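You operate a simulated robot arm through the tools that you are given. There is no shell and no other tool.

You are at the controls of a simulated robot arm. One attempt, no reset.

## Task
Put the oat packet in the red crate and the blue token in the green box drawer.
Fine: the packet from the top of the dark green box; the packet upright; the drawer ends shut; leave the packets on the shelf. Set down upright: what you pick out.

Only the result counts: the job must be done as asked and must still hold three seconds after the hand-in. Knocking over, shifting, dropping, spilling or breaking anything else fails it.

## Robot
A 6-joint arm with a two-finger gripper, fixed in place. Base frame: the origin is at the foot of the arm, x ahead of it, y to its left, z up. Lengths are in m, angles in rad, forces in N, time in s.
With the tool pointing down near the work surface it reaches from about 0.14 to 0.66 m from the base axis. Its first joint turns from -1.152 to 1.152 rad. Payload 2.45 kg.
Tool frame: the origin (TCP) lies between the finger pads and is the grasp point; the fingertips stand 0.03 m ahead of it; z points along the fingers, y is the line along which they close. Largest opening 0.106 m; the body of the gripper starts 0.079 m behind the TCP.
Orientation is told as [roll, pitch, yaw] about the base's x, y, z axes, in that order, counted from this pose: with the fingers straight down and closing along the base's y, the tool's x points along the base's -x, its y along +y and its z along -z.

## Interface
- The arm moves only by the tool step_arm. Its argument "commands" is a list of rows, each an object of numbers (a shift or turn left out is 0, a gripper value left out holds the last): "ax", "ay", "az": the turn, a rotation vector about the base's x, y, z in rad; "tx", "ty", "tz": the shift along the base's x, y, z in cm; "gripper": the opening, from 0 (shut) to 1 (fully open). In form: [{"ax": .., "ay": .., "az": .., "tx": .., "ty": .., "tz": .., "gripper": ..}, ...]. A call has 1 to 20 rows; each row is the pose to reach, as a shift and turn from the pose commanded when the call began. Each row takes 0.2 s and may step no farther than 0.05 m and 0.15 rad from the row before; otherwise, or with a gripper value out of range, the whole call is refused. Where a pose cannot be reached the arm comes as near as it can. A force on the tool above 90 N (or 10 N above the force at the start of the call, whichever is more), or a blocked arm, ends the call early, and 0.2 s more pass. The fingers move at their own pace (about 0.153 m/s each) and stop on an object; they squeeze with about 22 N. The grip force told is the motor's: it shows also when the fingers shut on nothing. Time passes only in rows, and 0.2 s behind the last, so rows that repeat a pose let the fingers close. It gives the time, the measured TCP pose, the force on the tool (base axes), the opening and the grip force at its end, in the units of the frame above (readings bear some noise), with the torque about the TCP (base axes, N m) and any sound that the robot's microphone picked up, and new pictures: "pictures" is both (left out), scene, wrist or none.
- Cameras (640 x 400 px; columns grow to the right, rows downward): "scene" is fixed at [0.0758, 0.4338, 1.4036]; the picture's right is [-0.53, -0.85, 0.00], its down [-0.50, 0.31, -0.81] and it looks along [0.69, -0.43, -0.59] (base axes); focal length 322 px, centre (320, 200). "wrist" rides on the gripper at [0.076, -0.002, -0.106] in the tool frame; the picture's right is [0.02, 1.00, 0.00], its down [-0.78, 0.02, -0.62] and it looks along [-0.62, 0.01, 0.78] (tool axes); focal length 247 px, centre (320, 200). There is no depth. A picture from a camera that has moved, and an enlarged one, comes with that camera's place and axes in the base frame and with its lens.
- zoom(camera, box): a new picture of the part [left, top, right, bottom] of that camera's present view, enlarged. No time passes.
- hand_in(): hands the job in; it is judged then, once.

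Nothing tells you positions but the pictures and the camera data. Unless the task says otherwise, let go and move clear before handing in.

The tools are called after "Request:" by a JSON object that holds its "name" and its "arguments". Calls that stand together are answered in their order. step_arm: Moves the arm, as the interface text tells. Its arguments: {"type":"object","properties":{"commands":{"type":"array"},"pictures":{"type":"string","enum":["both","scene","wrist","none"]}},"required":["commands"]} The other tools are called the same way: zoom (camera, box) takes an enlarged picture of a part of a camera's view; hand_in () hands the job in.

At the start:

```text
t: 0.0
tcp_pos: [0.4224, 0.056, 1.0956]
tcp_rot: [0.001, -0.001, 0.001]
contact_force: [0.3, -0.3, -1.0]
ft_torque: [-0.01, -0.04, -0.01]
finger_gap: 0.1061
finger_force: 0.1
```

scene: 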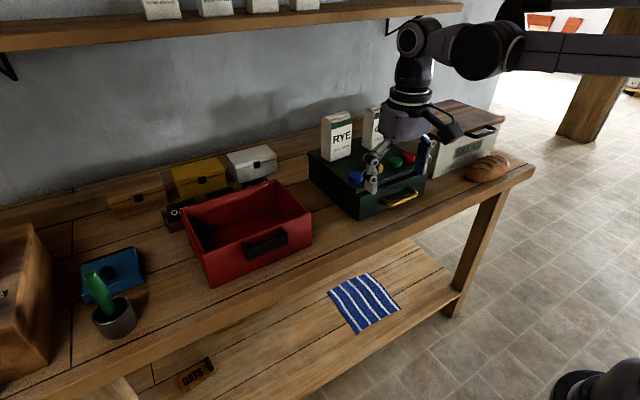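
wrist: 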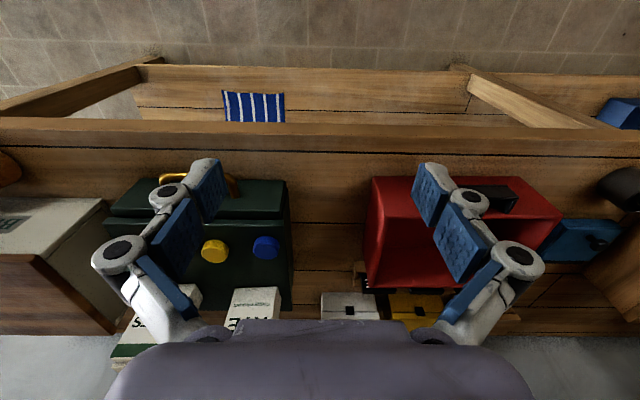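

I see a table with a red crate, and a dark green box with a drawer (yellow handle) that has two packets (one reads RYE) and coloured tokens on its top. I'll zoom in for details before moving.

Request:
{"name": "zoom", "arguments": {"camera": "scene", "box": [290, 80, 530, 230]}}

Request:
{"name": "zoom", "arguments": {"camera": "scene", "box": [60, 130, 320, 300]}}

Request:
{"name": "zoom", "arguments": {"camera": "wrist", "box": [80, 150, 320, 370]}}

Request:
{"name": "zoom", "arguments": {"camera": "scene", "box": [120, 0, 360, 50]}}

```text
2.67 times, centred on (410, 155) of scene
camera zoom: at [0.0758, 0.4338, 1.4036], right [-0.53, -0.85, 0.0], down [-0.5, 0.31, -0.81], along [0.69, -0.43, -0.59], focal length 858 px, centre (80, 320)
```

zoom: 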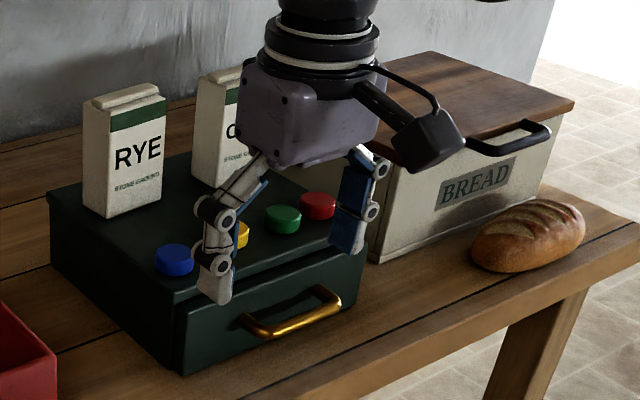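

```text
2.35 times, centred on (190, 215) of scene
camera zoom: at [0.0758, 0.4338, 1.4036], right [-0.53, -0.85, 0.0], down [-0.5, 0.31, -0.81], along [0.69, -0.43, -0.59], focal length 757 px, centre (626, 165)
```

zoom: 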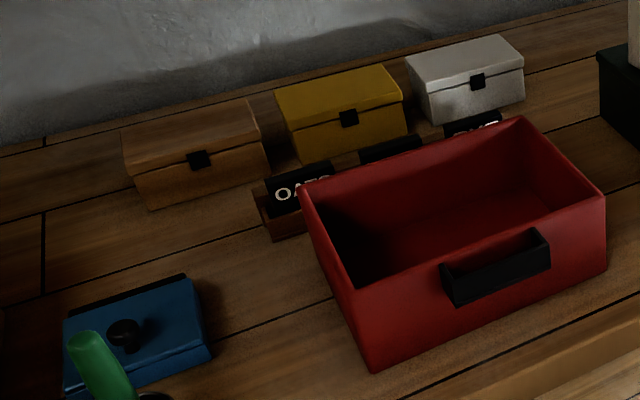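

```text
1.82 times, centred on (200, 260) of wrist
camera zoom: at [0.3455, 0.0544, 1.2023], right [-0.02, 1.0, 0.0], down [0.78, 0.02, 0.62], along [0.62, 0.01, -0.78], focal length 449 px, centre (538, 91)
```

zoom: 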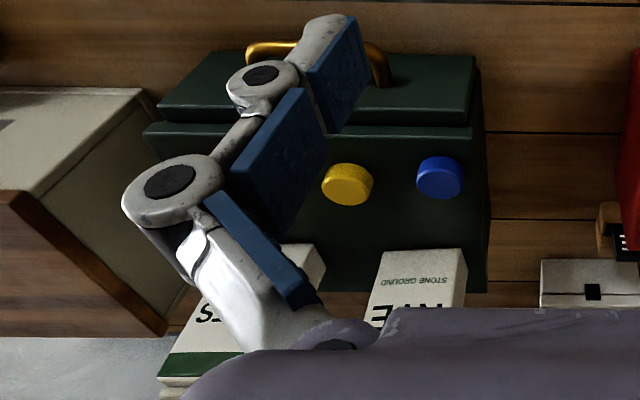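

```text
2.67 times, centred on (240, 25) of scene
camera zoom: at [0.0758, 0.4338, 1.4036], right [-0.53, -0.85, 0.0], down [-0.5, 0.31, -0.81], along [0.69, -0.43, -0.59], focal length 858 px, centre (533, 667)
```

zoom: 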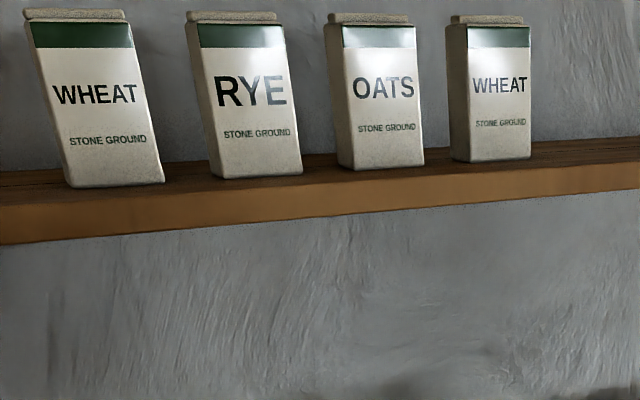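

The box top sits at z≈0.95, with the blue token near (0.634, -0.02) and the packets further back around x≈0.76. I'll pull the arm back for an unobstructed view of the box.

Request:
{"name": "step_arm", "arguments": {"commands": [{"tx": -3, "ty": -3, "tz": 1}, {"tx": -6, "ty": -6, "tz": 2}, {"tx": -9, "ty": -9, "tz": 3}, {"tx": -12, "ty": -12, "tz": 4}, {"tx": -14, "ty": -14, "tz": 5}, {"tx": -14, "ty": -14, "tz": 5}]}}

```text
t: 1.4
tcp_pos: [0.2826, -0.0836, 1.1463]
tcp_rot: [0.003, -0.001, -0.001]
contact_force: [0.6, 0.3, 0.0]
ft_torque: [-0.01, 0.02, -0.01]
finger_gap: 0.1059
finger_force: 0.1
camera wrist: at [0.2045, -0.0859, 1.2527], right [-0.02, 1.0, 0.0], down [0.78, 0.02, 0.62], along [0.62, 0.01, -0.78], focal length 247 px, centre (320, 200)
```

scene: 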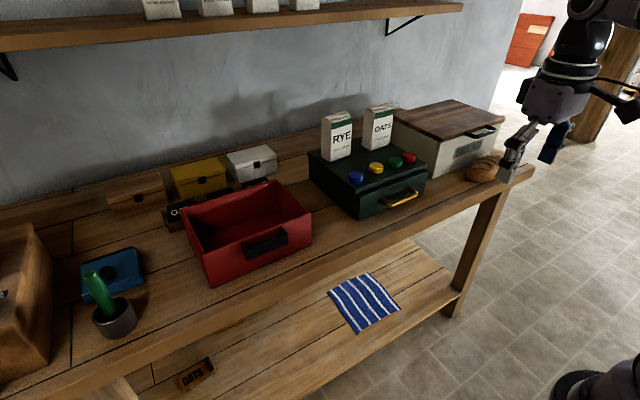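
wrist: 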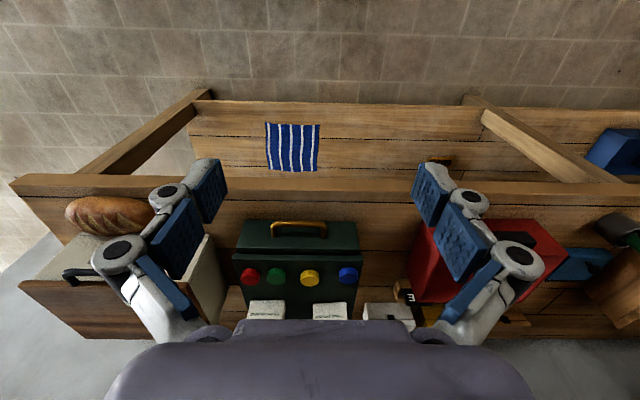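

Request:
{"name": "zoom", "arguments": {"camera": "scene", "box": [300, 90, 460, 230]}}

Request:
{"name": "zoom", "arguments": {"camera": "wrist", "box": [220, 200, 380, 330]}}

Request:
{"name": "zoom", "arguments": {"camera": "scene", "box": [380, 80, 540, 200]}}

Request:
{"name": "zoom", "arguments": {"camera": "scene", "box": [160, 160, 330, 300]}}

```text
2.86 times, centred on (380, 160) of scene
camera zoom: at [0.0758, 0.4338, 1.4036], right [-0.53, -0.85, 0.0], down [-0.5, 0.31, -0.81], along [0.69, -0.43, -0.59], focal length 919 px, centre (149, 314)
```

zoom: 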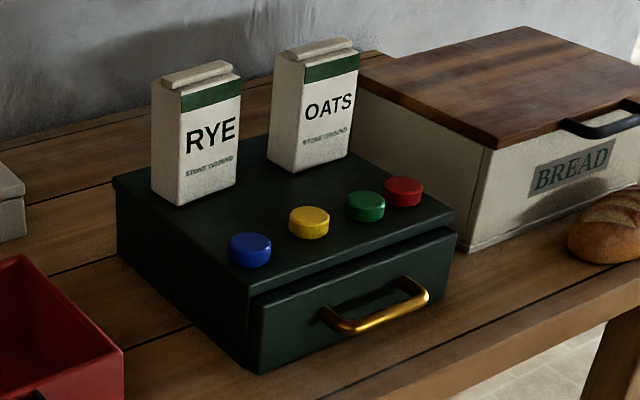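

```text
3.08 times, centred on (300, 265) of wrist
camera zoom: at [0.2045, -0.0859, 1.2527], right [-0.02, 1.0, 0.0], down [0.78, 0.02, 0.62], along [0.62, 0.01, -0.78], focal length 760 px, centre (382, 0)
```

zoom: 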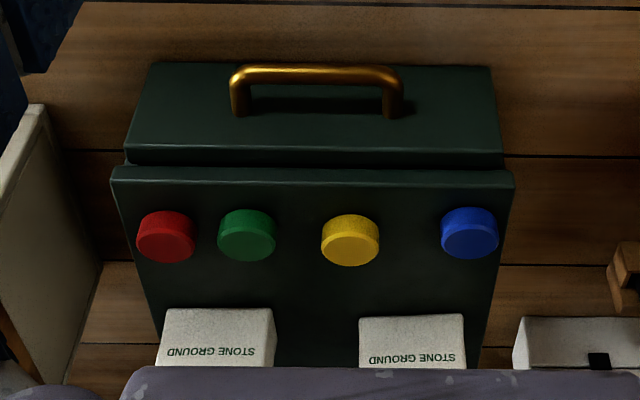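

```text
3.33 times, centred on (460, 140) of scene
camera zoom: at [0.0758, 0.4338, 1.4036], right [-0.53, -0.85, 0.0], down [-0.5, 0.31, -0.81], along [0.69, -0.43, -0.59], focal length 1072 px, centre (-147, 400)
```

zoom: 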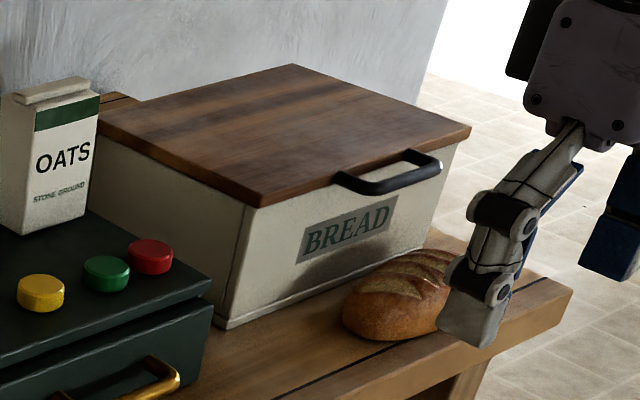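

```text
2.86 times, centred on (245, 230) of scene
camera zoom: at [0.0758, 0.4338, 1.4036], right [-0.53, -0.85, 0.0], down [-0.5, 0.31, -0.81], along [0.69, -0.43, -0.59], focal length 919 px, centre (534, 114)
```

zoom: 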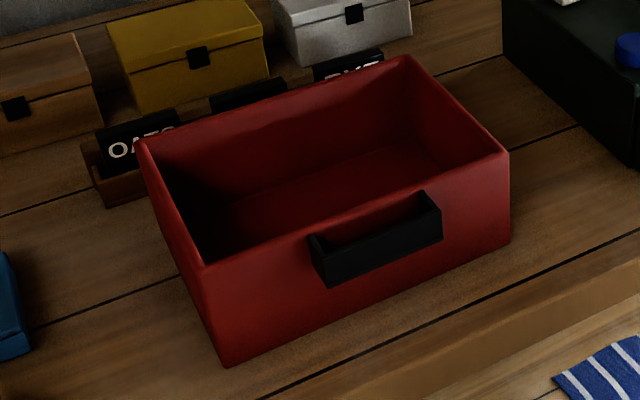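

The OATS packet stands on the right of the lid at about (0.77, -0.21). The blue token is at (0.632, -0.021), and the drawer handle bar is at (0.549, -0.122, 0.898). I'll close the fingers and move in near the handle for a closer measurement.

Request:
{"name": "step_arm", "arguments": {"commands": [{"tx": 3.7, "ty": -0.8, "tz": -1.9, "gripper": 0}, {"tx": 7.5, "ty": -1.5, "tz": -3.8, "gripper": 0}, {"tx": 11.2, "ty": -2.3, "tz": -5.8, "gripper": 0}, {"tx": 15, "ty": -3.0, "tz": -7.7, "gripper": 0}, {"tx": 18.7, "ty": -3.8, "tz": -9.6, "gripper": 0}, {"tx": 18.7, "ty": -3.8, "tz": -9.6, "gripper": 0}]}}

```text
t: 2.8
tcp_pos: [0.4701, -0.1229, 1.0484]
tcp_rot: [0.002, -0.003, 0.001]
contact_force: [0.3, -0.4, 0.5]
ft_torque: [0.03, 0.0, 0.02]
finger_gap: 0.0002
finger_force: 21.9
camera wrist: at [0.3917, -0.1237, 1.155], right [-0.02, 1.0, 0.0], down [0.78, 0.02, 0.62], along [0.62, 0.01, -0.78], focal length 247 px, centre (320, 200)
```

scene: 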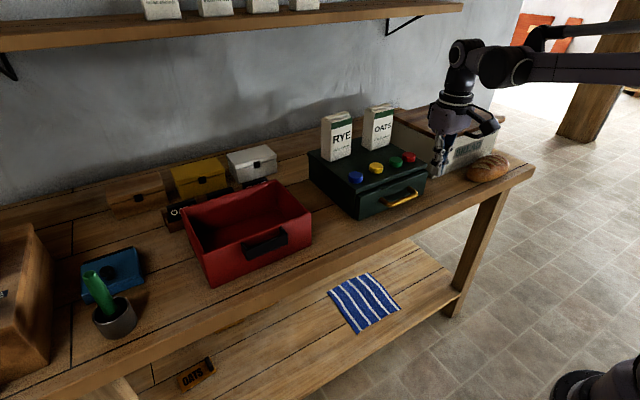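
wrist: 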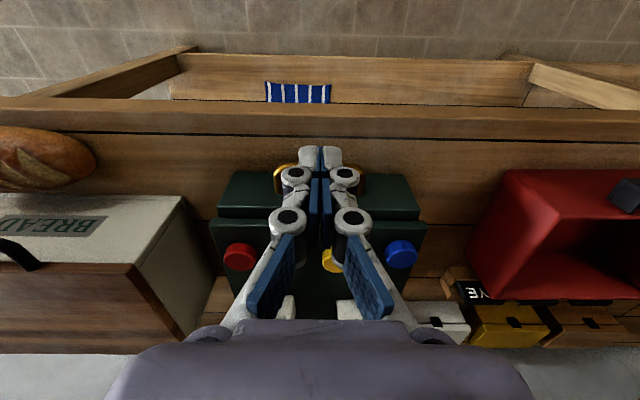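

Request:
{"name": "zoom", "arguments": {"camera": "wrist", "box": [210, 130, 430, 260]}}

Request:
{"name": "zoom", "arguments": {"camera": "scene", "box": [370, 60, 510, 220]}}

```text
2.91 times, centred on (320, 195) of wrist
camera zoom: at [0.3917, -0.1237, 1.155], right [-0.02, 1.0, 0.0], down [0.78, 0.02, 0.62], along [0.62, 0.01, -0.78], focal length 718 px, centre (320, 214)
```

zoom: 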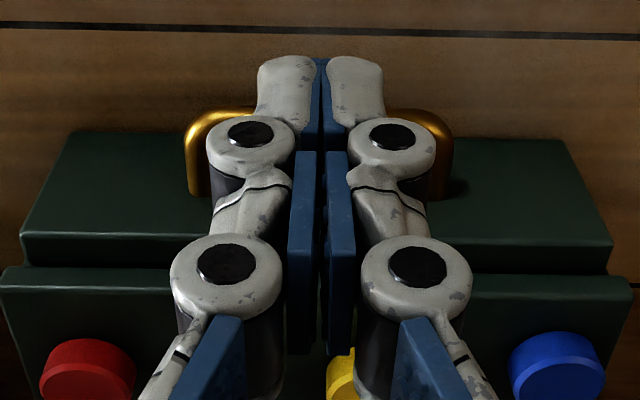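

```text
2.50 times, centred on (440, 140) of scene
camera zoom: at [0.0758, 0.4338, 1.4036], right [-0.53, -0.85, 0.0], down [-0.5, 0.31, -0.81], along [0.69, -0.43, -0.59], focal length 804 px, centre (20, 350)
```

zoom: 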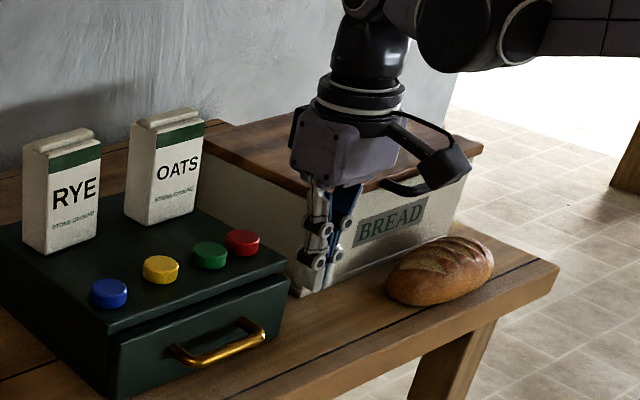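

The handle is confirmed: bar at x≈0.548, drawer face at x≈0.587, y centre -0.121. I'll place the closed fingertips above the gap behind the bar and check before going in.

Request:
{"name": "step_arm", "arguments": {"commands": [{"tx": 4, "tz": 0, "gripper": 0}, {"tx": 8, "tz": 0, "gripper": 0}, {"tx": 10, "ty": 0.1, "tz": 0, "gripper": 0}, {"tx": 10, "ty": 0.1, "tz": -4, "gripper": 0}, {"tx": 10, "ty": 0.1, "tz": -8, "gripper": 0}, {"tx": 10, "ty": 0.1, "tz": -9.5, "gripper": 0}, {"tx": 10, "ty": 0.1, "tz": -9.5, "gripper": 0}]}}

Request:
{"name": "zoom", "arguments": {"camera": "scene", "box": [330, 110, 480, 230]}}

Request:
{"name": "zoom", "arguments": {"camera": "wrist", "box": [220, 100, 420, 230]}}

```text
t: 4.4
tcp_pos: [0.572, -0.1217, 0.9612]
tcp_rot: [0.0, -0.003, 0.0]
contact_force: [-0.9, 0.2, 15.4]
ft_torque: [0.03, -0.15, -0.03]
finger_gap: 0.0063
finger_force: 28.6
stopped in row 7: the force on the tool passed its limit at 92 N (the readings are from after the stop); the commanded pose is now the measured one
camera wrist: at [0.4927, -0.1231, 1.0673], right [-0.02, 1.0, 0.0], down [0.78, 0.02, 0.62], along [0.62, 0.01, -0.78], focal length 247 px, centre (320, 200)
```

scene: 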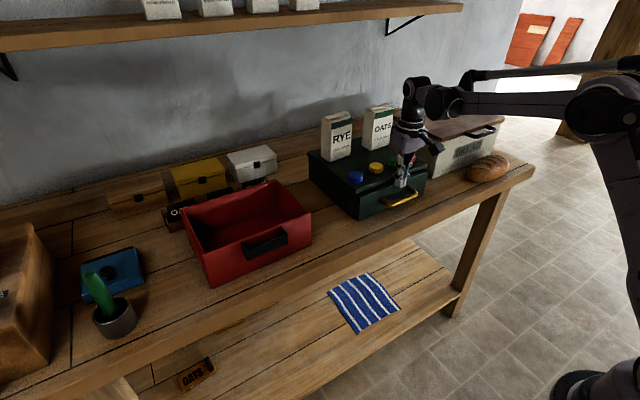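
wrist: 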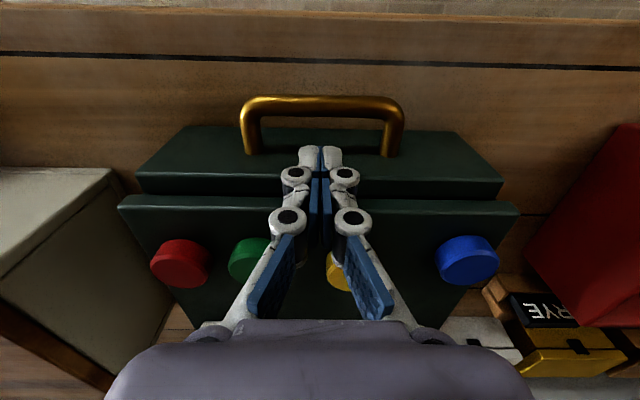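

```text
3.33 times, centred on (405, 170) of scene
camera zoom: at [0.0755, 0.4339, 1.4036], right [-0.53, -0.85, 0.0], down [-0.5, 0.31, -0.81], along [0.69, -0.43, -0.59], focal length 1072 px, centre (37, 300)
```

zoom: 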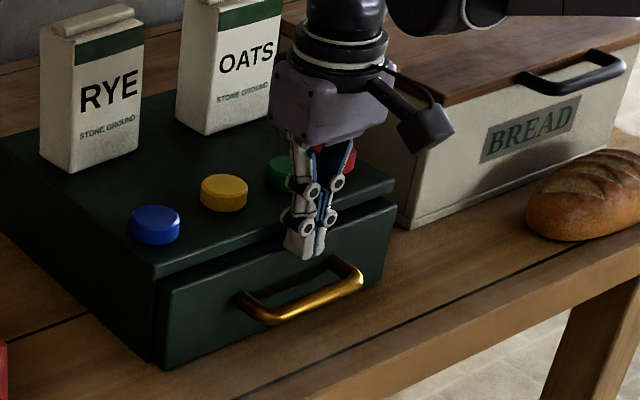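

```text
3.08 times, centred on (320, 165) of wrist
camera zoom: at [0.4927, -0.1231, 1.0673], right [-0.02, 1.0, 0.0], down [0.78, 0.02, 0.62], along [0.62, 0.01, -0.78], focal length 760 px, centre (320, 308)
```

zoom: 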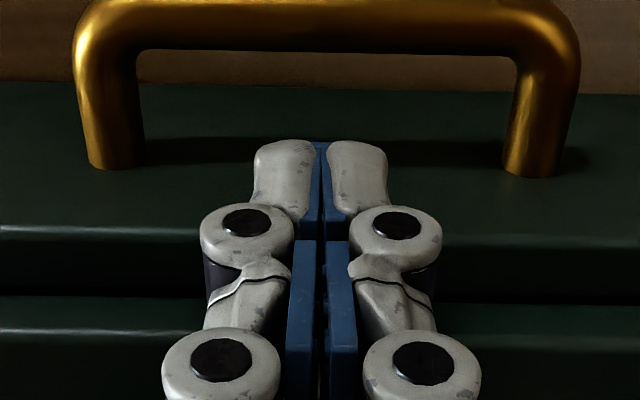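

The tips touched the top of the drawer front, so its face is nearer than I thought (x≈0.582) and the gap behind the bar is narrow. I'll lift, move back a few millimetres and re-read the pose.

Request:
{"name": "step_arm", "arguments": {"commands": [{"tz": 1.5, "gripper": 0}, {"tx": -0.4, "tz": 1.5, "gripper": 0}, {"tx": -0.4, "tz": 1.5, "gripper": 0}, {"tx": -0.4, "tz": 1.5, "gripper": 0}]}}

Request:
{"name": "zoom", "arguments": {"camera": "wrist", "box": [220, 90, 420, 220]}}

Request:
{"name": "zoom", "arguments": {"camera": "scene", "box": [370, 140, 450, 220]}}

```text
t: 5.4
tcp_pos: [0.5671, -0.1213, 0.9744]
tcp_rot: [0.002, -0.004, 0.0]
contact_force: [0.1, -0.2, 0.0]
ft_torque: [-0.01, -0.02, -0.01]
finger_gap: 0.0
finger_force: 28.8
camera wrist: at [0.489, -0.1233, 1.081], right [-0.02, 1.0, 0.0], down [0.78, 0.02, 0.62], along [0.62, 0.01, -0.78], focal length 247 px, centre (320, 200)
```

scene: 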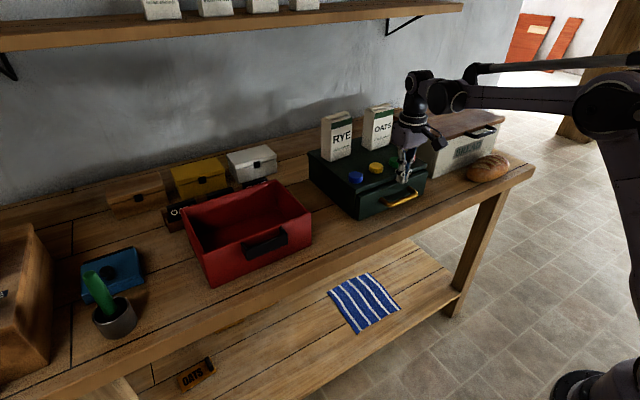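
wrist: 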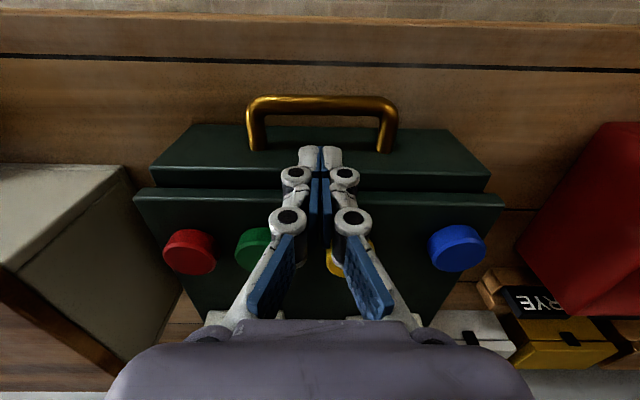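

```text
3.08 times, centred on (320, 155) of wrist
camera zoom: at [0.489, -0.1233, 1.081], right [-0.02, 1.0, 0.0], down [0.78, 0.02, 0.62], along [0.62, 0.01, -0.78], focal length 760 px, centre (320, 338)
```

zoom: 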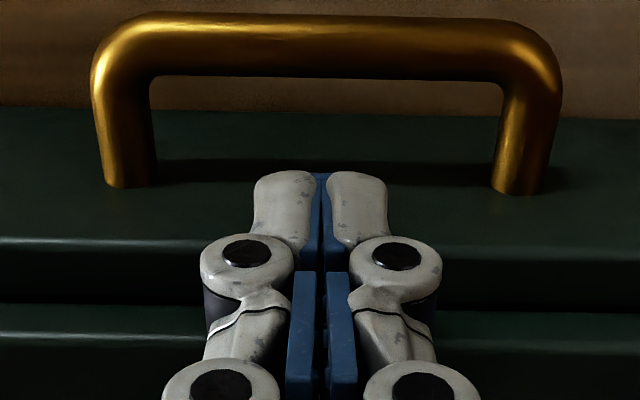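

```text
5.00 times, centred on (410, 180) of scene
camera zoom: at [0.0758, 0.4338, 1.4036], right [-0.53, -0.85, 0.0], down [-0.5, 0.31, -0.81], along [0.69, -0.43, -0.59], focal length 1608 px, centre (-130, 300)
```

zoom: 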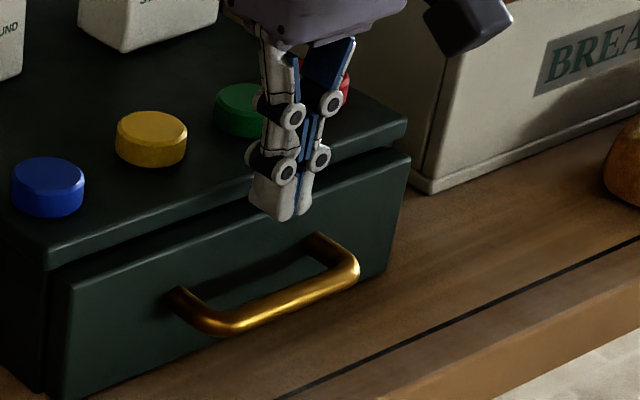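

In this view the gap runs about x 0.5535–0.581 and the fingers are nearly centred at 0.567. I'll descend in small steps and watch the force.

Request:
{"name": "step_arm", "arguments": {"commands": [{"tz": -1, "gripper": 0}, {"tz": -2, "gripper": 0}, {"tz": -2.6, "gripper": 0}, {"tz": -3.2, "gripper": 0}, {"tz": -3.8, "gripper": 0}, {"tz": -4.2, "gripper": 0}, {"tz": -4.2, "gripper": 0}]}}

Request:
{"name": "zoom", "arguments": {"camera": "wrist", "box": [220, 50, 420, 190]}}

Request:
{"name": "zoom", "arguments": {"camera": "scene", "box": [370, 140, 450, 220]}}

```text
t: 7.0
tcp_pos: [0.5673, -0.1211, 0.9317]
tcp_rot: [0.001, -0.004, 0.0]
contact_force: [-0.5, 0.0, 1.2]
ft_torque: [-0.01, 0.02, 0.03]
finger_gap: 0.0
finger_force: 28.6
camera wrist: at [0.4888, -0.1231, 1.0387], right [-0.02, 1.0, 0.0], down [0.78, 0.02, 0.62], along [0.62, 0.01, -0.78], focal length 247 px, centre (320, 200)
```

scene: 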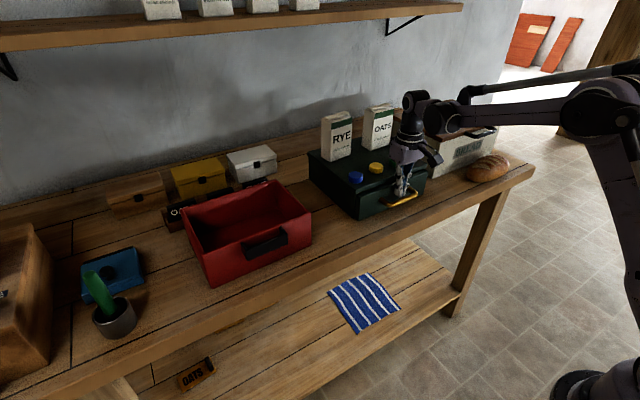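
wrist: 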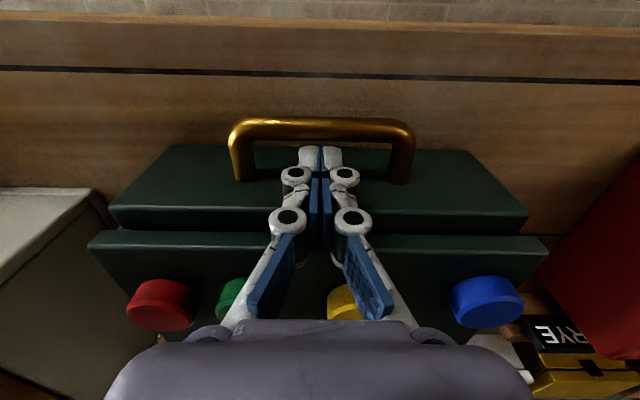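

```text
2.86 times, centred on (320, 120) of wrist
camera zoom: at [0.4888, -0.1231, 1.0387], right [-0.02, 1.0, 0.0], down [0.78, 0.02, 0.62], along [0.62, 0.01, -0.78], focal length 706 px, centre (320, 429)
```

zoom: 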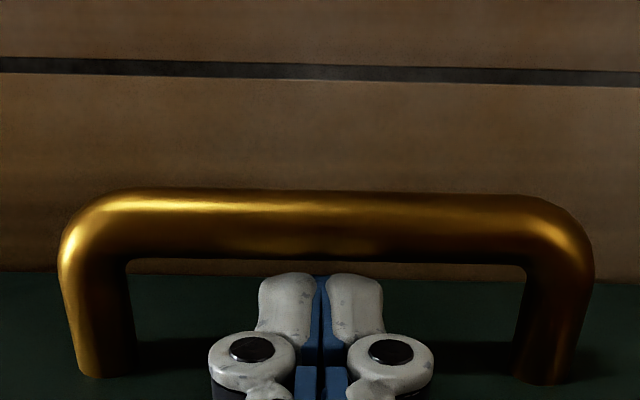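

```text
5.00 times, centred on (410, 180) of scene
camera zoom: at [0.0758, 0.4338, 1.4036], right [-0.53, -0.85, 0.0], down [-0.5, 0.31, -0.81], along [0.69, -0.43, -0.59], focal length 1608 px, centre (-130, 300)
```

zoom: 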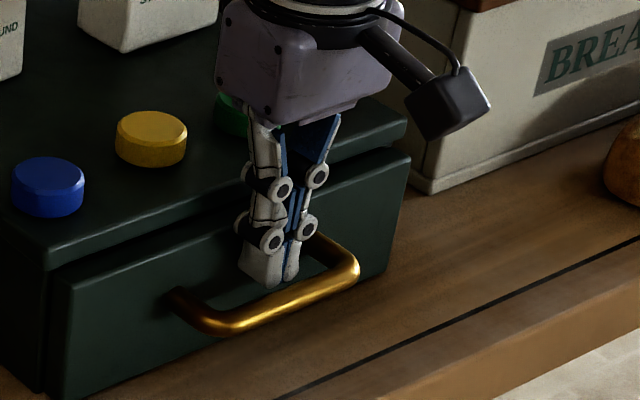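

The tips cleared the drawer face with no contact and are now level with the top of the bar. I'll go down another 2 cm to hook behind it.

Request:
{"name": "step_arm", "arguments": {"commands": [{"tz": -0.6, "gripper": 0}, {"tz": -1.2, "gripper": 0}, {"tz": -1.8, "gripper": 0}, {"tz": -2.1, "gripper": 0}, {"tz": -2.1, "gripper": 0}]}}

```text
t: 8.2
tcp_pos: [0.568, -0.1222, 0.9106]
tcp_rot: [0.001, -0.003, -0.001]
contact_force: [-0.8, -1.4, -0.5]
ft_torque: [0.0, -0.03, -0.04]
finger_gap: 0.0
finger_force: 28.8
camera wrist: at [0.4889, -0.1232, 1.018], right [-0.02, 1.0, 0.0], down [0.78, 0.02, 0.62], along [0.62, 0.01, -0.78], focal length 247 px, centre (320, 200)
```

scene: 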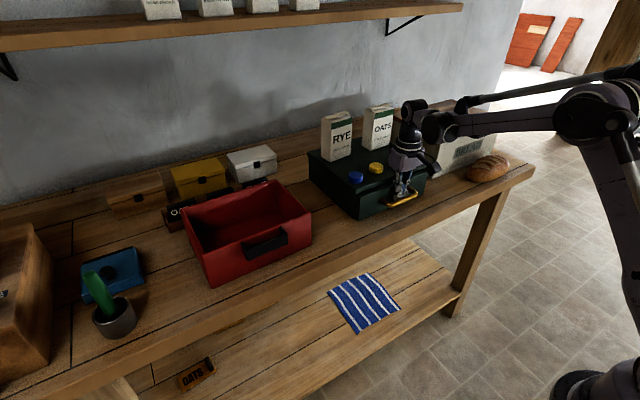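
wrist: 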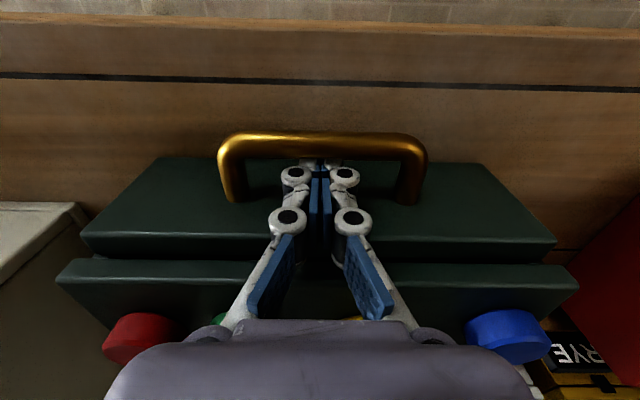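

The fingers are hooked inside the handle with no contact force. Now I'll pull the drawer out slowly, a few centimetres first, to see how it responds.

Request:
{"name": "step_arm", "arguments": {"commands": [{"tx": -0.5, "gripper": 0}, {"tx": -1, "gripper": 0}, {"tx": -1.7, "gripper": 0}, {"tx": -2.4, "gripper": 0}, {"tx": -3.2, "gripper": 0}, {"tx": -4, "gripper": 0}, {"tx": -5, "gripper": 0}, {"tx": -5, "gripper": 0}]}}

```text
t: 10.0
tcp_pos: [0.5169, -0.1226, 0.9118]
tcp_rot: [0.0, -0.003, -0.001]
contact_force: [-0.3, 0.5, 0.5]
ft_torque: [0.01, -0.02, 0.03]
finger_gap: 0.0
finger_force: 29.0
camera wrist: at [0.4389, -0.1232, 1.018], right [-0.02, 1.0, 0.0], down [0.78, 0.02, 0.62], along [0.62, 0.01, -0.78], focal length 247 px, centre (320, 200)
```

scene: 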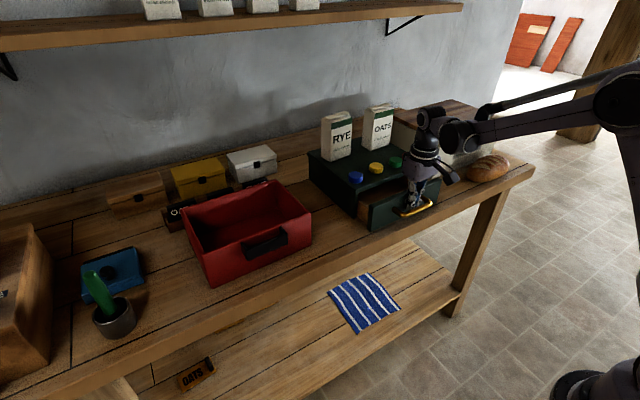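
wrist: 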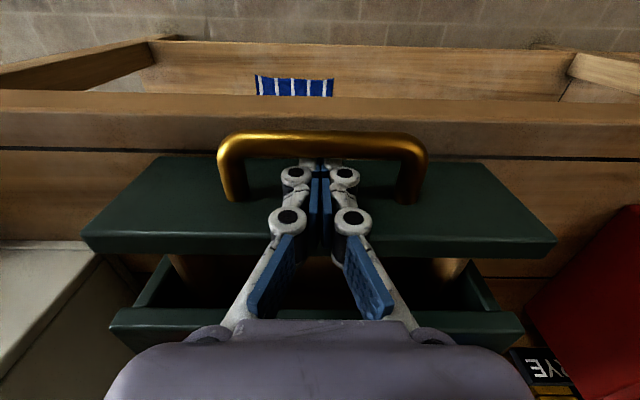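

The drawer slides freely and the box hasn't moved. I'll pull about 6 cm further to expose the inside.

Request:
{"name": "step_arm", "arguments": {"commands": [{"tx": -0.8, "gripper": 0}, {"tx": -1.8, "gripper": 0}, {"tx": -2.8, "gripper": 0}, {"tx": -3.8, "gripper": 0}, {"tx": -4.8, "gripper": 0}, {"tx": -5.6, "gripper": 0}, {"tx": -6, "gripper": 0}, {"tx": -6, "gripper": 0}]}}

Request:
{"name": "zoom", "arguments": {"camera": "scene", "box": [300, 90, 480, 240]}}

```text
t: 11.8
tcp_pos: [0.4571, -0.122, 0.9116]
tcp_rot: [0.0, -0.004, -0.001]
contact_force: [0.2, 0.1, 1.5]
ft_torque: [-0.03, -0.02, 0.03]
finger_gap: 0.0
finger_force: 29.3
camera wrist: at [0.3787, -0.1235, 1.0184], right [-0.02, 1.0, 0.0], down [0.78, 0.02, 0.62], along [0.62, 0.01, -0.78], focal length 247 px, centre (320, 200)
```

scene: 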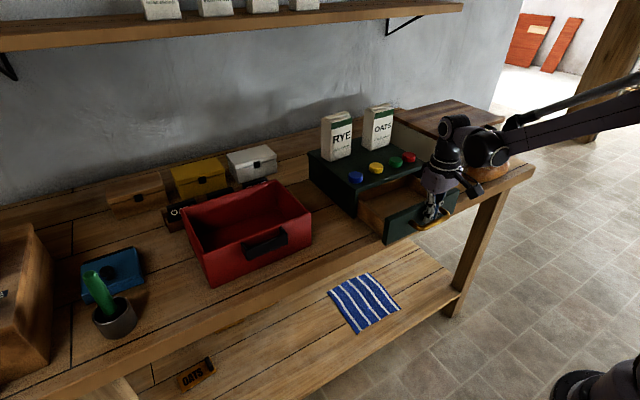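
wrist: 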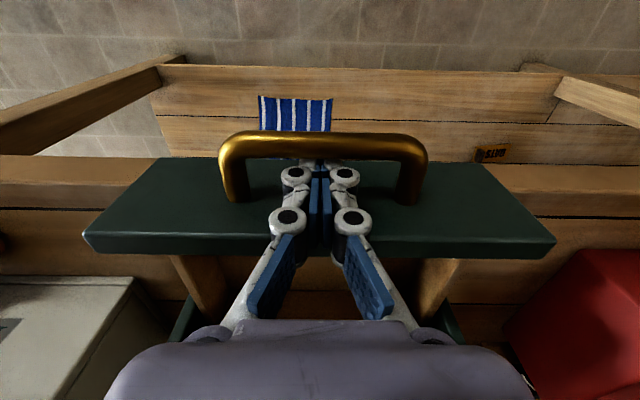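

```text
2.67 times, centred on (390, 165) of scene
camera zoom: at [0.0758, 0.4338, 1.4036], right [-0.53, -0.85, 0.0], down [-0.5, 0.31, -0.81], along [0.69, -0.43, -0.59], focal length 858 px, centre (133, 293)
```

zoom: 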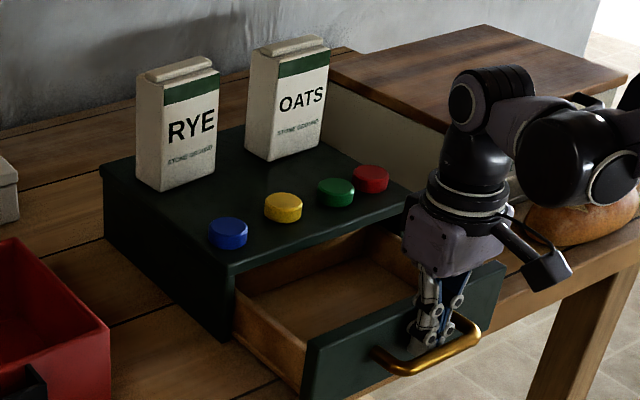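

The drawer is open by about 10.7 cm. I'll unhook by easing forward a touch, rise straight up, and move over to look at the blue token.

Request:
{"name": "step_arm", "arguments": {"commands": [{"tx": 0.25, "gripper": 0}, {"tx": 0.25, "tz": 1, "gripper": 0}, {"tx": 0.25, "tz": 3, "gripper": 0}, {"tx": 0.25, "tz": 6, "gripper": 0}, {"tx": 0.25, "tz": 10, "gripper": 0}, {"tx": 0.25, "tz": 14, "gripper": 0}, {"tx": 3, "ty": 3, "tz": 15, "gripper": 0.3}, {"tx": 6, "ty": 6, "tz": 15, "gripper": 0.6}, {"tx": 9, "ty": 9, "tz": 15, "gripper": 0.6}, {"tx": 10, "ty": 10, "tz": 15, "gripper": 0.6}, {"tx": 10, "ty": 10, "tz": 15, "gripper": 0.6}]}}

Request:
{"name": "zoom", "arguments": {"camera": "scene", "box": [300, 90, 480, 240]}}

Request:
{"name": "zoom", "arguments": {"camera": "wrist", "box": [160, 130, 420, 300]}}

```text
t: 14.2
tcp_pos: [0.5579, -0.0209, 1.0615]
tcp_rot: [-0.001, -0.004, -0.001]
contact_force: [-0.3, -0.2, 0.0]
ft_torque: [-0.03, -0.01, 0.0]
finger_gap: 0.0636
finger_force: 0.0
camera wrist: at [0.4786, -0.0232, 1.1685], right [-0.02, 1.0, 0.0], down [0.78, 0.02, 0.62], along [0.62, 0.01, -0.78], focal length 247 px, centre (320, 200)
```

scene: 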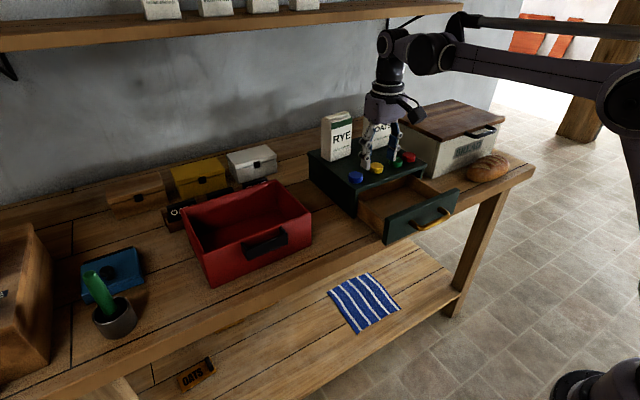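
wrist: 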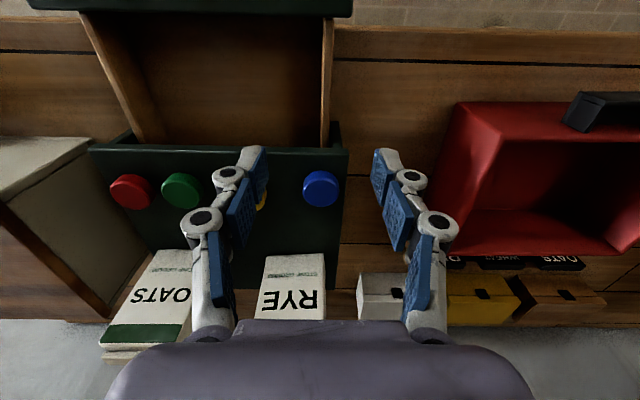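

```text
2.67 times, centred on (390, 165) of scene
camera zoom: at [0.0758, 0.4338, 1.4036], right [-0.53, -0.85, 0.0], down [-0.5, 0.31, -0.81], along [0.69, -0.43, -0.59], focal length 858 px, centre (133, 293)
```

zoom: 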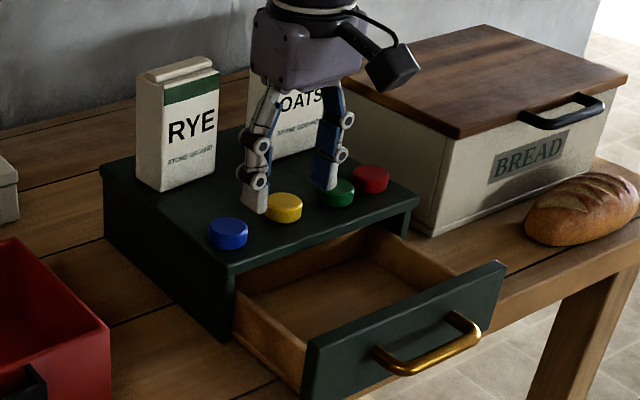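

```text
2.35 times, centred on (290, 215) of wrist
camera zoom: at [0.4786, -0.0232, 1.1685], right [-0.02, 1.0, 0.0], down [0.78, 0.02, 0.62], along [0.62, 0.01, -0.78], focal length 581 px, centre (391, 165)
```

zoom: 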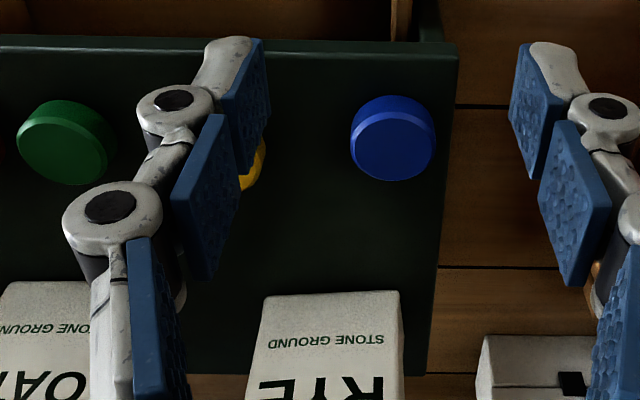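

The blue token is directly ahead at about (0.630, -0.020), lined up with the open fingers. I'll move over it and go down to just above the lid.

Request:
{"name": "step_arm", "arguments": {"commands": [{"tx": 3.7, "ty": 0.05, "gripper": 0.6}, {"tx": 7.3, "ty": 0.1, "gripper": 0.6}, {"tx": 7.3, "ty": 0.1, "tz": -2.5, "gripper": 0.6}, {"tx": 7.3, "ty": 0.1, "tz": -4.5, "gripper": 0.6}, {"tx": 7.3, "ty": 0.1, "tz": -6, "gripper": 0.6}, {"tx": 7.3, "ty": 0.1, "tz": -6, "gripper": 0.6}]}}

Request:
{"name": "zoom", "arguments": {"camera": "scene", "box": [310, 100, 450, 220]}}

Request:
{"name": "zoom", "arguments": {"camera": "wrist", "box": [200, 100, 440, 260]}}

```text
t: 15.6
tcp_pos: [0.6286, -0.021, 1.0022]
tcp_rot: [0.0, -0.004, -0.001]
contact_force: [-0.5, 0.8, 0.2]
ft_torque: [0.01, -0.01, -0.05]
finger_gap: 0.0635
finger_force: 0.0
camera wrist: at [0.5513, -0.0229, 1.1087], right [-0.02, 1.0, 0.0], down [0.78, 0.02, 0.62], along [0.62, 0.01, -0.78], focal length 247 px, centre (320, 200)
```

scene: 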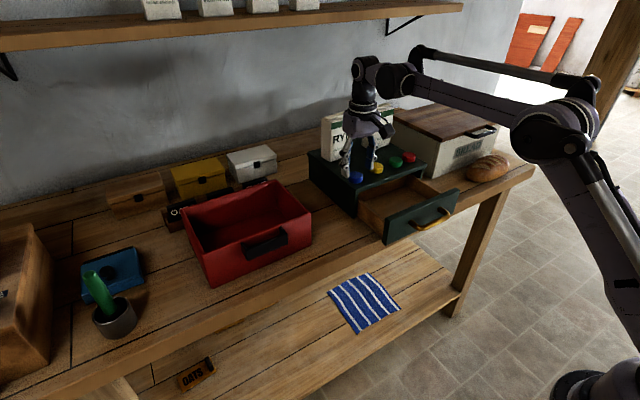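
wrist: 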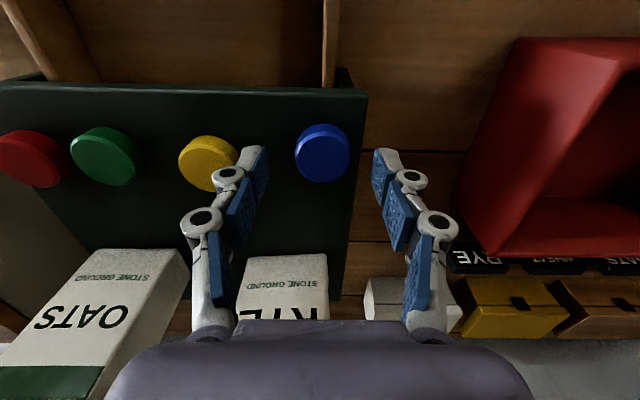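

```text
3.33 times, centred on (380, 160) of scene
camera zoom: at [0.0758, 0.4338, 1.4036], right [-0.53, -0.85, 0.0], down [-0.5, 0.31, -0.81], along [0.69, -0.43, -0.59], focal length 1072 px, centre (120, 333)
```

zoom: 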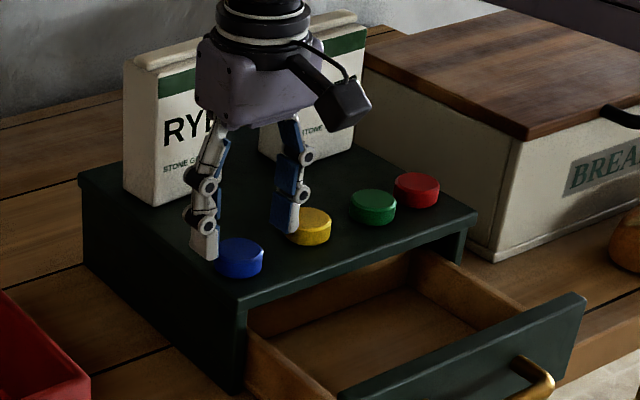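

```text
2.50 times, centred on (320, 180) of wrist
camera zoom: at [0.5513, -0.0229, 1.1087], right [-0.02, 1.0, 0.0], down [0.78, 0.02, 0.62], along [0.62, 0.01, -0.78], focal length 617 px, centre (320, 250)
```

zoom: 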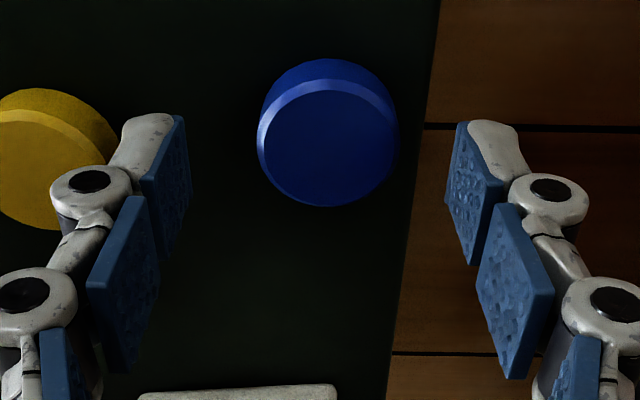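

The token centre is about 1 mm from the finger centre. I'll make that small correction, descend to just above the lid and close.

Request:
{"name": "step_arm", "arguments": {"commands": [{"tx": 0.12, "ty": 0.1, "tz": -0.7, "gripper": 0.6}, {"tx": 0.12, "ty": 0.1, "tz": -1.3, "gripper": 0.6}, {"tx": 0.12, "ty": 0.1, "tz": -1.8, "gripper": 0.6}, {"tx": 0.12, "ty": 0.1, "tz": -2.1, "gripper": 0.6}, {"tx": 0.12, "ty": 0.1, "tz": -2.1, "gripper": 0.6}]}}

Request:
{"name": "zoom", "arguments": {"camera": "scene", "box": [320, 120, 420, 200]}}

Request:
{"name": "zoom", "arguments": {"camera": "wrist", "box": [200, 100, 440, 260]}}

```text
t: 16.8
tcp_pos: [0.6328, -0.0198, 0.98]
tcp_rot: [0.0, -0.003, 0.0]
contact_force: [0.2, 0.4, 0.2]
ft_torque: [0.02, 0.0, 0.02]
finger_gap: 0.0635
finger_force: 0.1
camera wrist: at [0.5531, -0.0214, 1.0872], right [-0.02, 1.0, 0.0], down [0.78, 0.02, 0.62], along [0.62, 0.01, -0.78], focal length 247 px, centre (320, 200)
```

scene: 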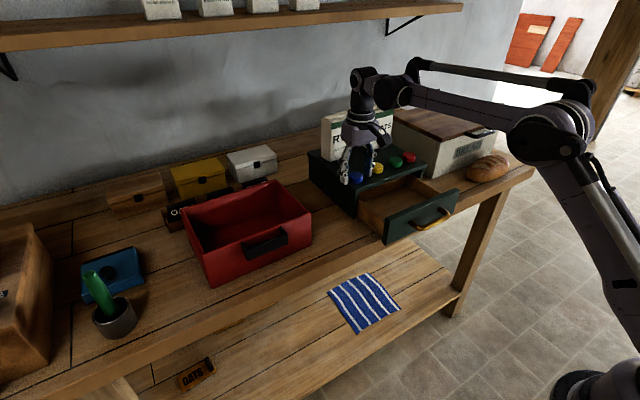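
wrist: 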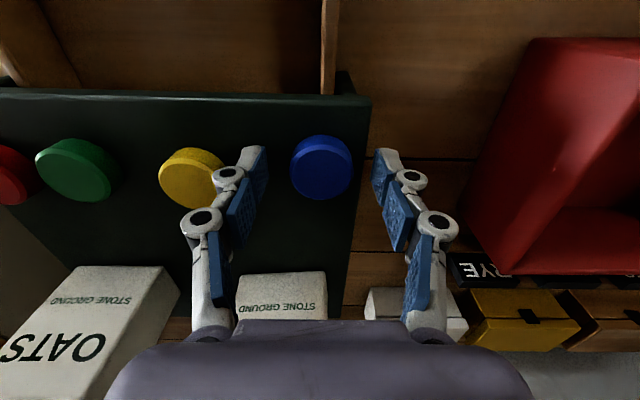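

```text
5.00 times, centred on (370, 160) of scene
camera zoom: at [0.0758, 0.4338, 1.4036], right [-0.53, -0.85, 0.0], down [-0.5, 0.31, -0.81], along [0.69, -0.43, -0.59], focal length 1608 px, centre (70, 400)
```

zoom: 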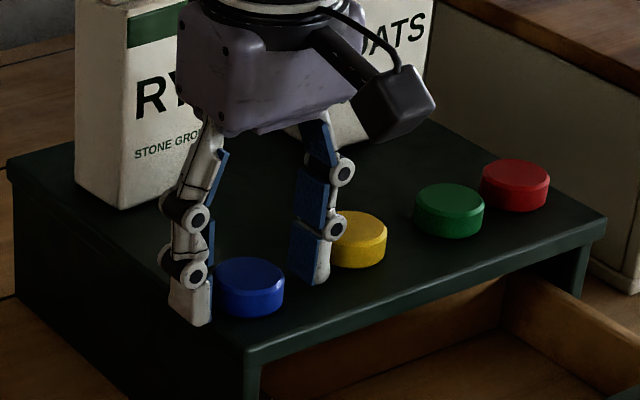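

```text
2.50 times, centred on (320, 180) of wrist
camera zoom: at [0.5531, -0.0214, 1.0872], right [-0.02, 1.0, 0.0], down [0.78, 0.02, 0.62], along [0.62, 0.01, -0.78], focal length 617 px, centre (320, 250)
```

zoom: 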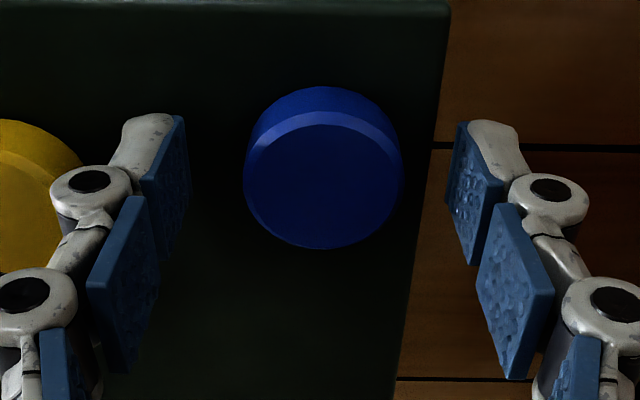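

The fingers straddle the token with tips about 3 mm above the lid. Closing the grip now.

Request:
{"name": "step_arm", "arguments": {"commands": [{"gripper": 0.4}, {"gripper": 0.3}, {"gripper": 0.0}, {"gripper": 0.0}]}}

Request:
{"name": "zoom", "arguments": {"camera": "scene", "box": [320, 120, 420, 200]}}

```text
t: 17.8
tcp_pos: [0.6314, -0.0196, 0.9796]
tcp_rot: [0.001, -0.004, 0.0]
contact_force: [0.6, -0.7, 0.1]
ft_torque: [0.03, 0.02, 0.03]
finger_gap: 0.0362
finger_force: 22.3
camera wrist: at [0.5531, -0.0214, 1.0874], right [-0.02, 1.0, 0.0], down [0.78, 0.02, 0.62], along [0.62, 0.01, -0.78], focal length 247 px, centre (320, 200)
```

scene: 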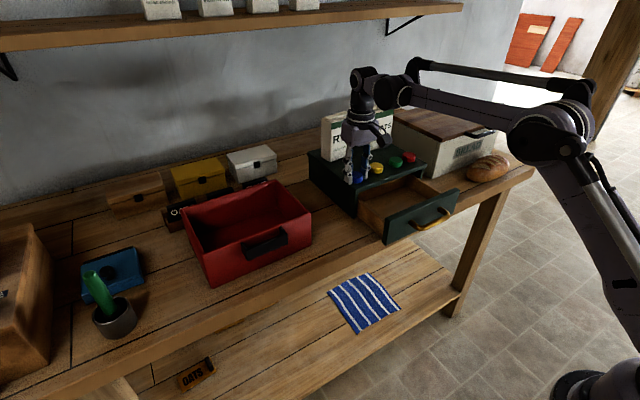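
wrist: 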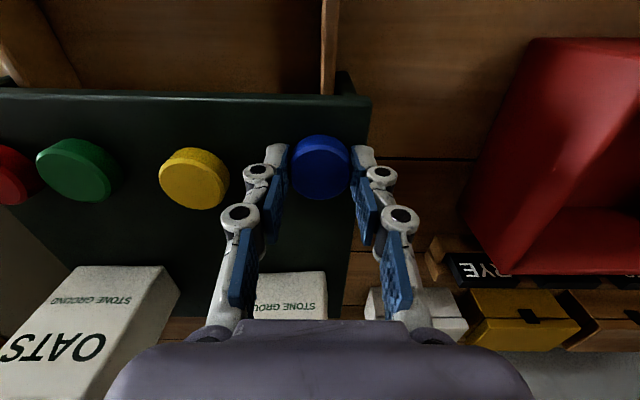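

```text
5.00 times, centred on (370, 160) of scene
camera zoom: at [0.0758, 0.4338, 1.4036], right [-0.53, -0.85, 0.0], down [-0.5, 0.31, -0.81], along [0.69, -0.43, -0.59], focal length 1608 px, centre (70, 400)
```

zoom: 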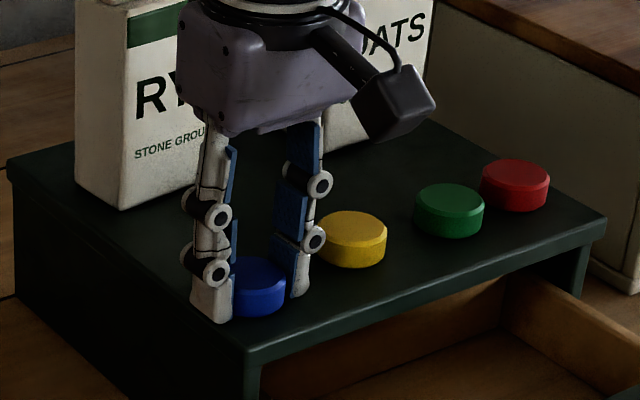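

Grip is firm on the token (gap 0.036, 22 N). I'll lift it, carry it back over the open drawer and look.

Request:
{"name": "step_arm", "arguments": {"commands": [{"tz": 1.5, "gripper": 0}, {"tz": 4, "gripper": 0}, {"tz": 7, "gripper": 0}, {"tx": -2, "ty": -2, "tz": 8, "gripper": 0}, {"tx": -4.5, "ty": -4.5, "tz": 8, "gripper": 0}, {"tx": -7, "ty": -7, "tz": 8, "gripper": 0}, {"tx": -8.6, "ty": -9.5, "tz": 8, "gripper": 0}, {"tx": -8.6, "ty": -9.5, "tz": 6, "gripper": 0}, {"tx": -8.6, "ty": -9.5, "tz": 6, "gripper": 0}]}}

Request:
{"name": "zoom", "arguments": {"camera": "scene", "box": [320, 110, 480, 250]}}

Request:
{"name": "zoom", "arguments": {"camera": "wrist", "box": [120, 20, 480, 260]}}

```text
t: 19.8
tcp_pos: [0.5444, -0.1137, 1.0395]
tcp_rot: [-0.001, -0.004, 0.001]
contact_force: [-0.2, -0.7, -0.7]
ft_torque: [0.02, 0.0, 0.0]
finger_gap: 0.0357
finger_force: 21.7
camera wrist: at [0.4668, -0.1161, 1.1473], right [-0.02, 1.0, 0.0], down [0.78, 0.02, 0.62], along [0.62, 0.01, -0.78], focal length 247 px, centre (320, 200)
```

scene: 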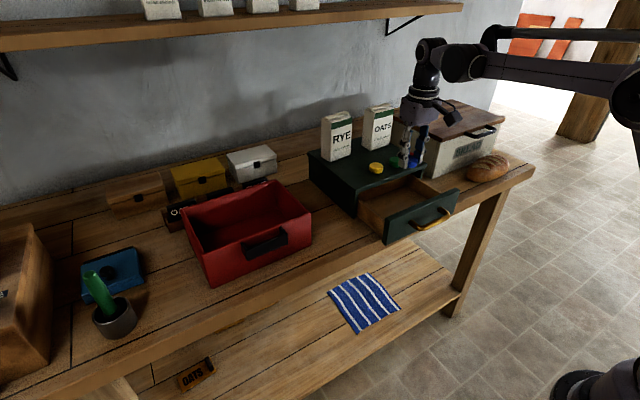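
wrist: 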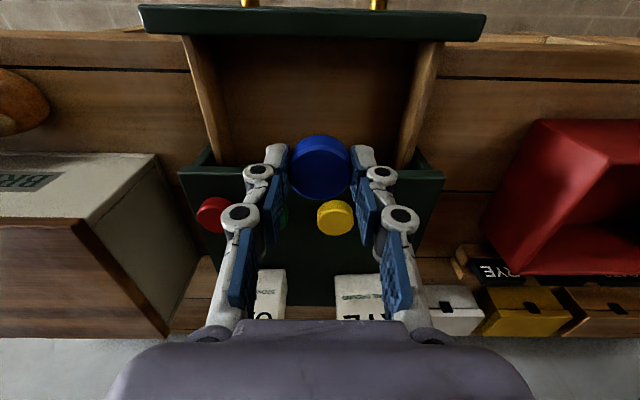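

```text
2.86 times, centred on (400, 180) of scene
camera zoom: at [0.0758, 0.4338, 1.4036], right [-0.53, -0.85, 0.0], down [-0.5, 0.31, -0.81], along [0.69, -0.43, -0.59], focal length 919 px, centre (91, 257)
```

zoom: 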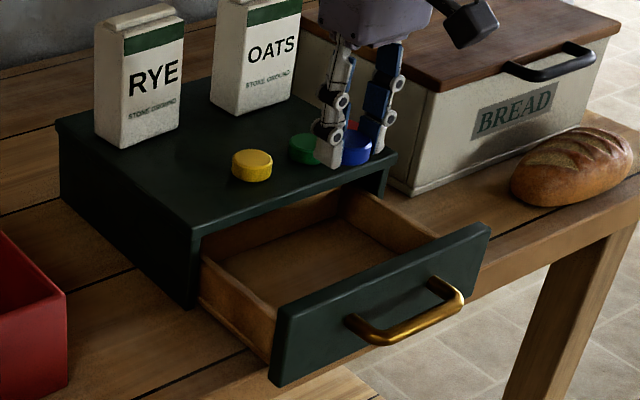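

```text
1.67 times, centred on (300, 140) of wrist
camera zoom: at [0.4668, -0.1161, 1.1473], right [-0.02, 1.0, 0.0], down [0.78, 0.02, 0.62], along [0.62, 0.01, -0.78], focal length 412 px, centre (353, 300)
```

zoom: 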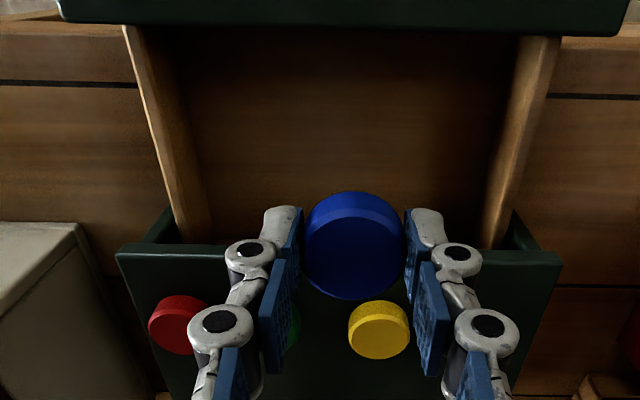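

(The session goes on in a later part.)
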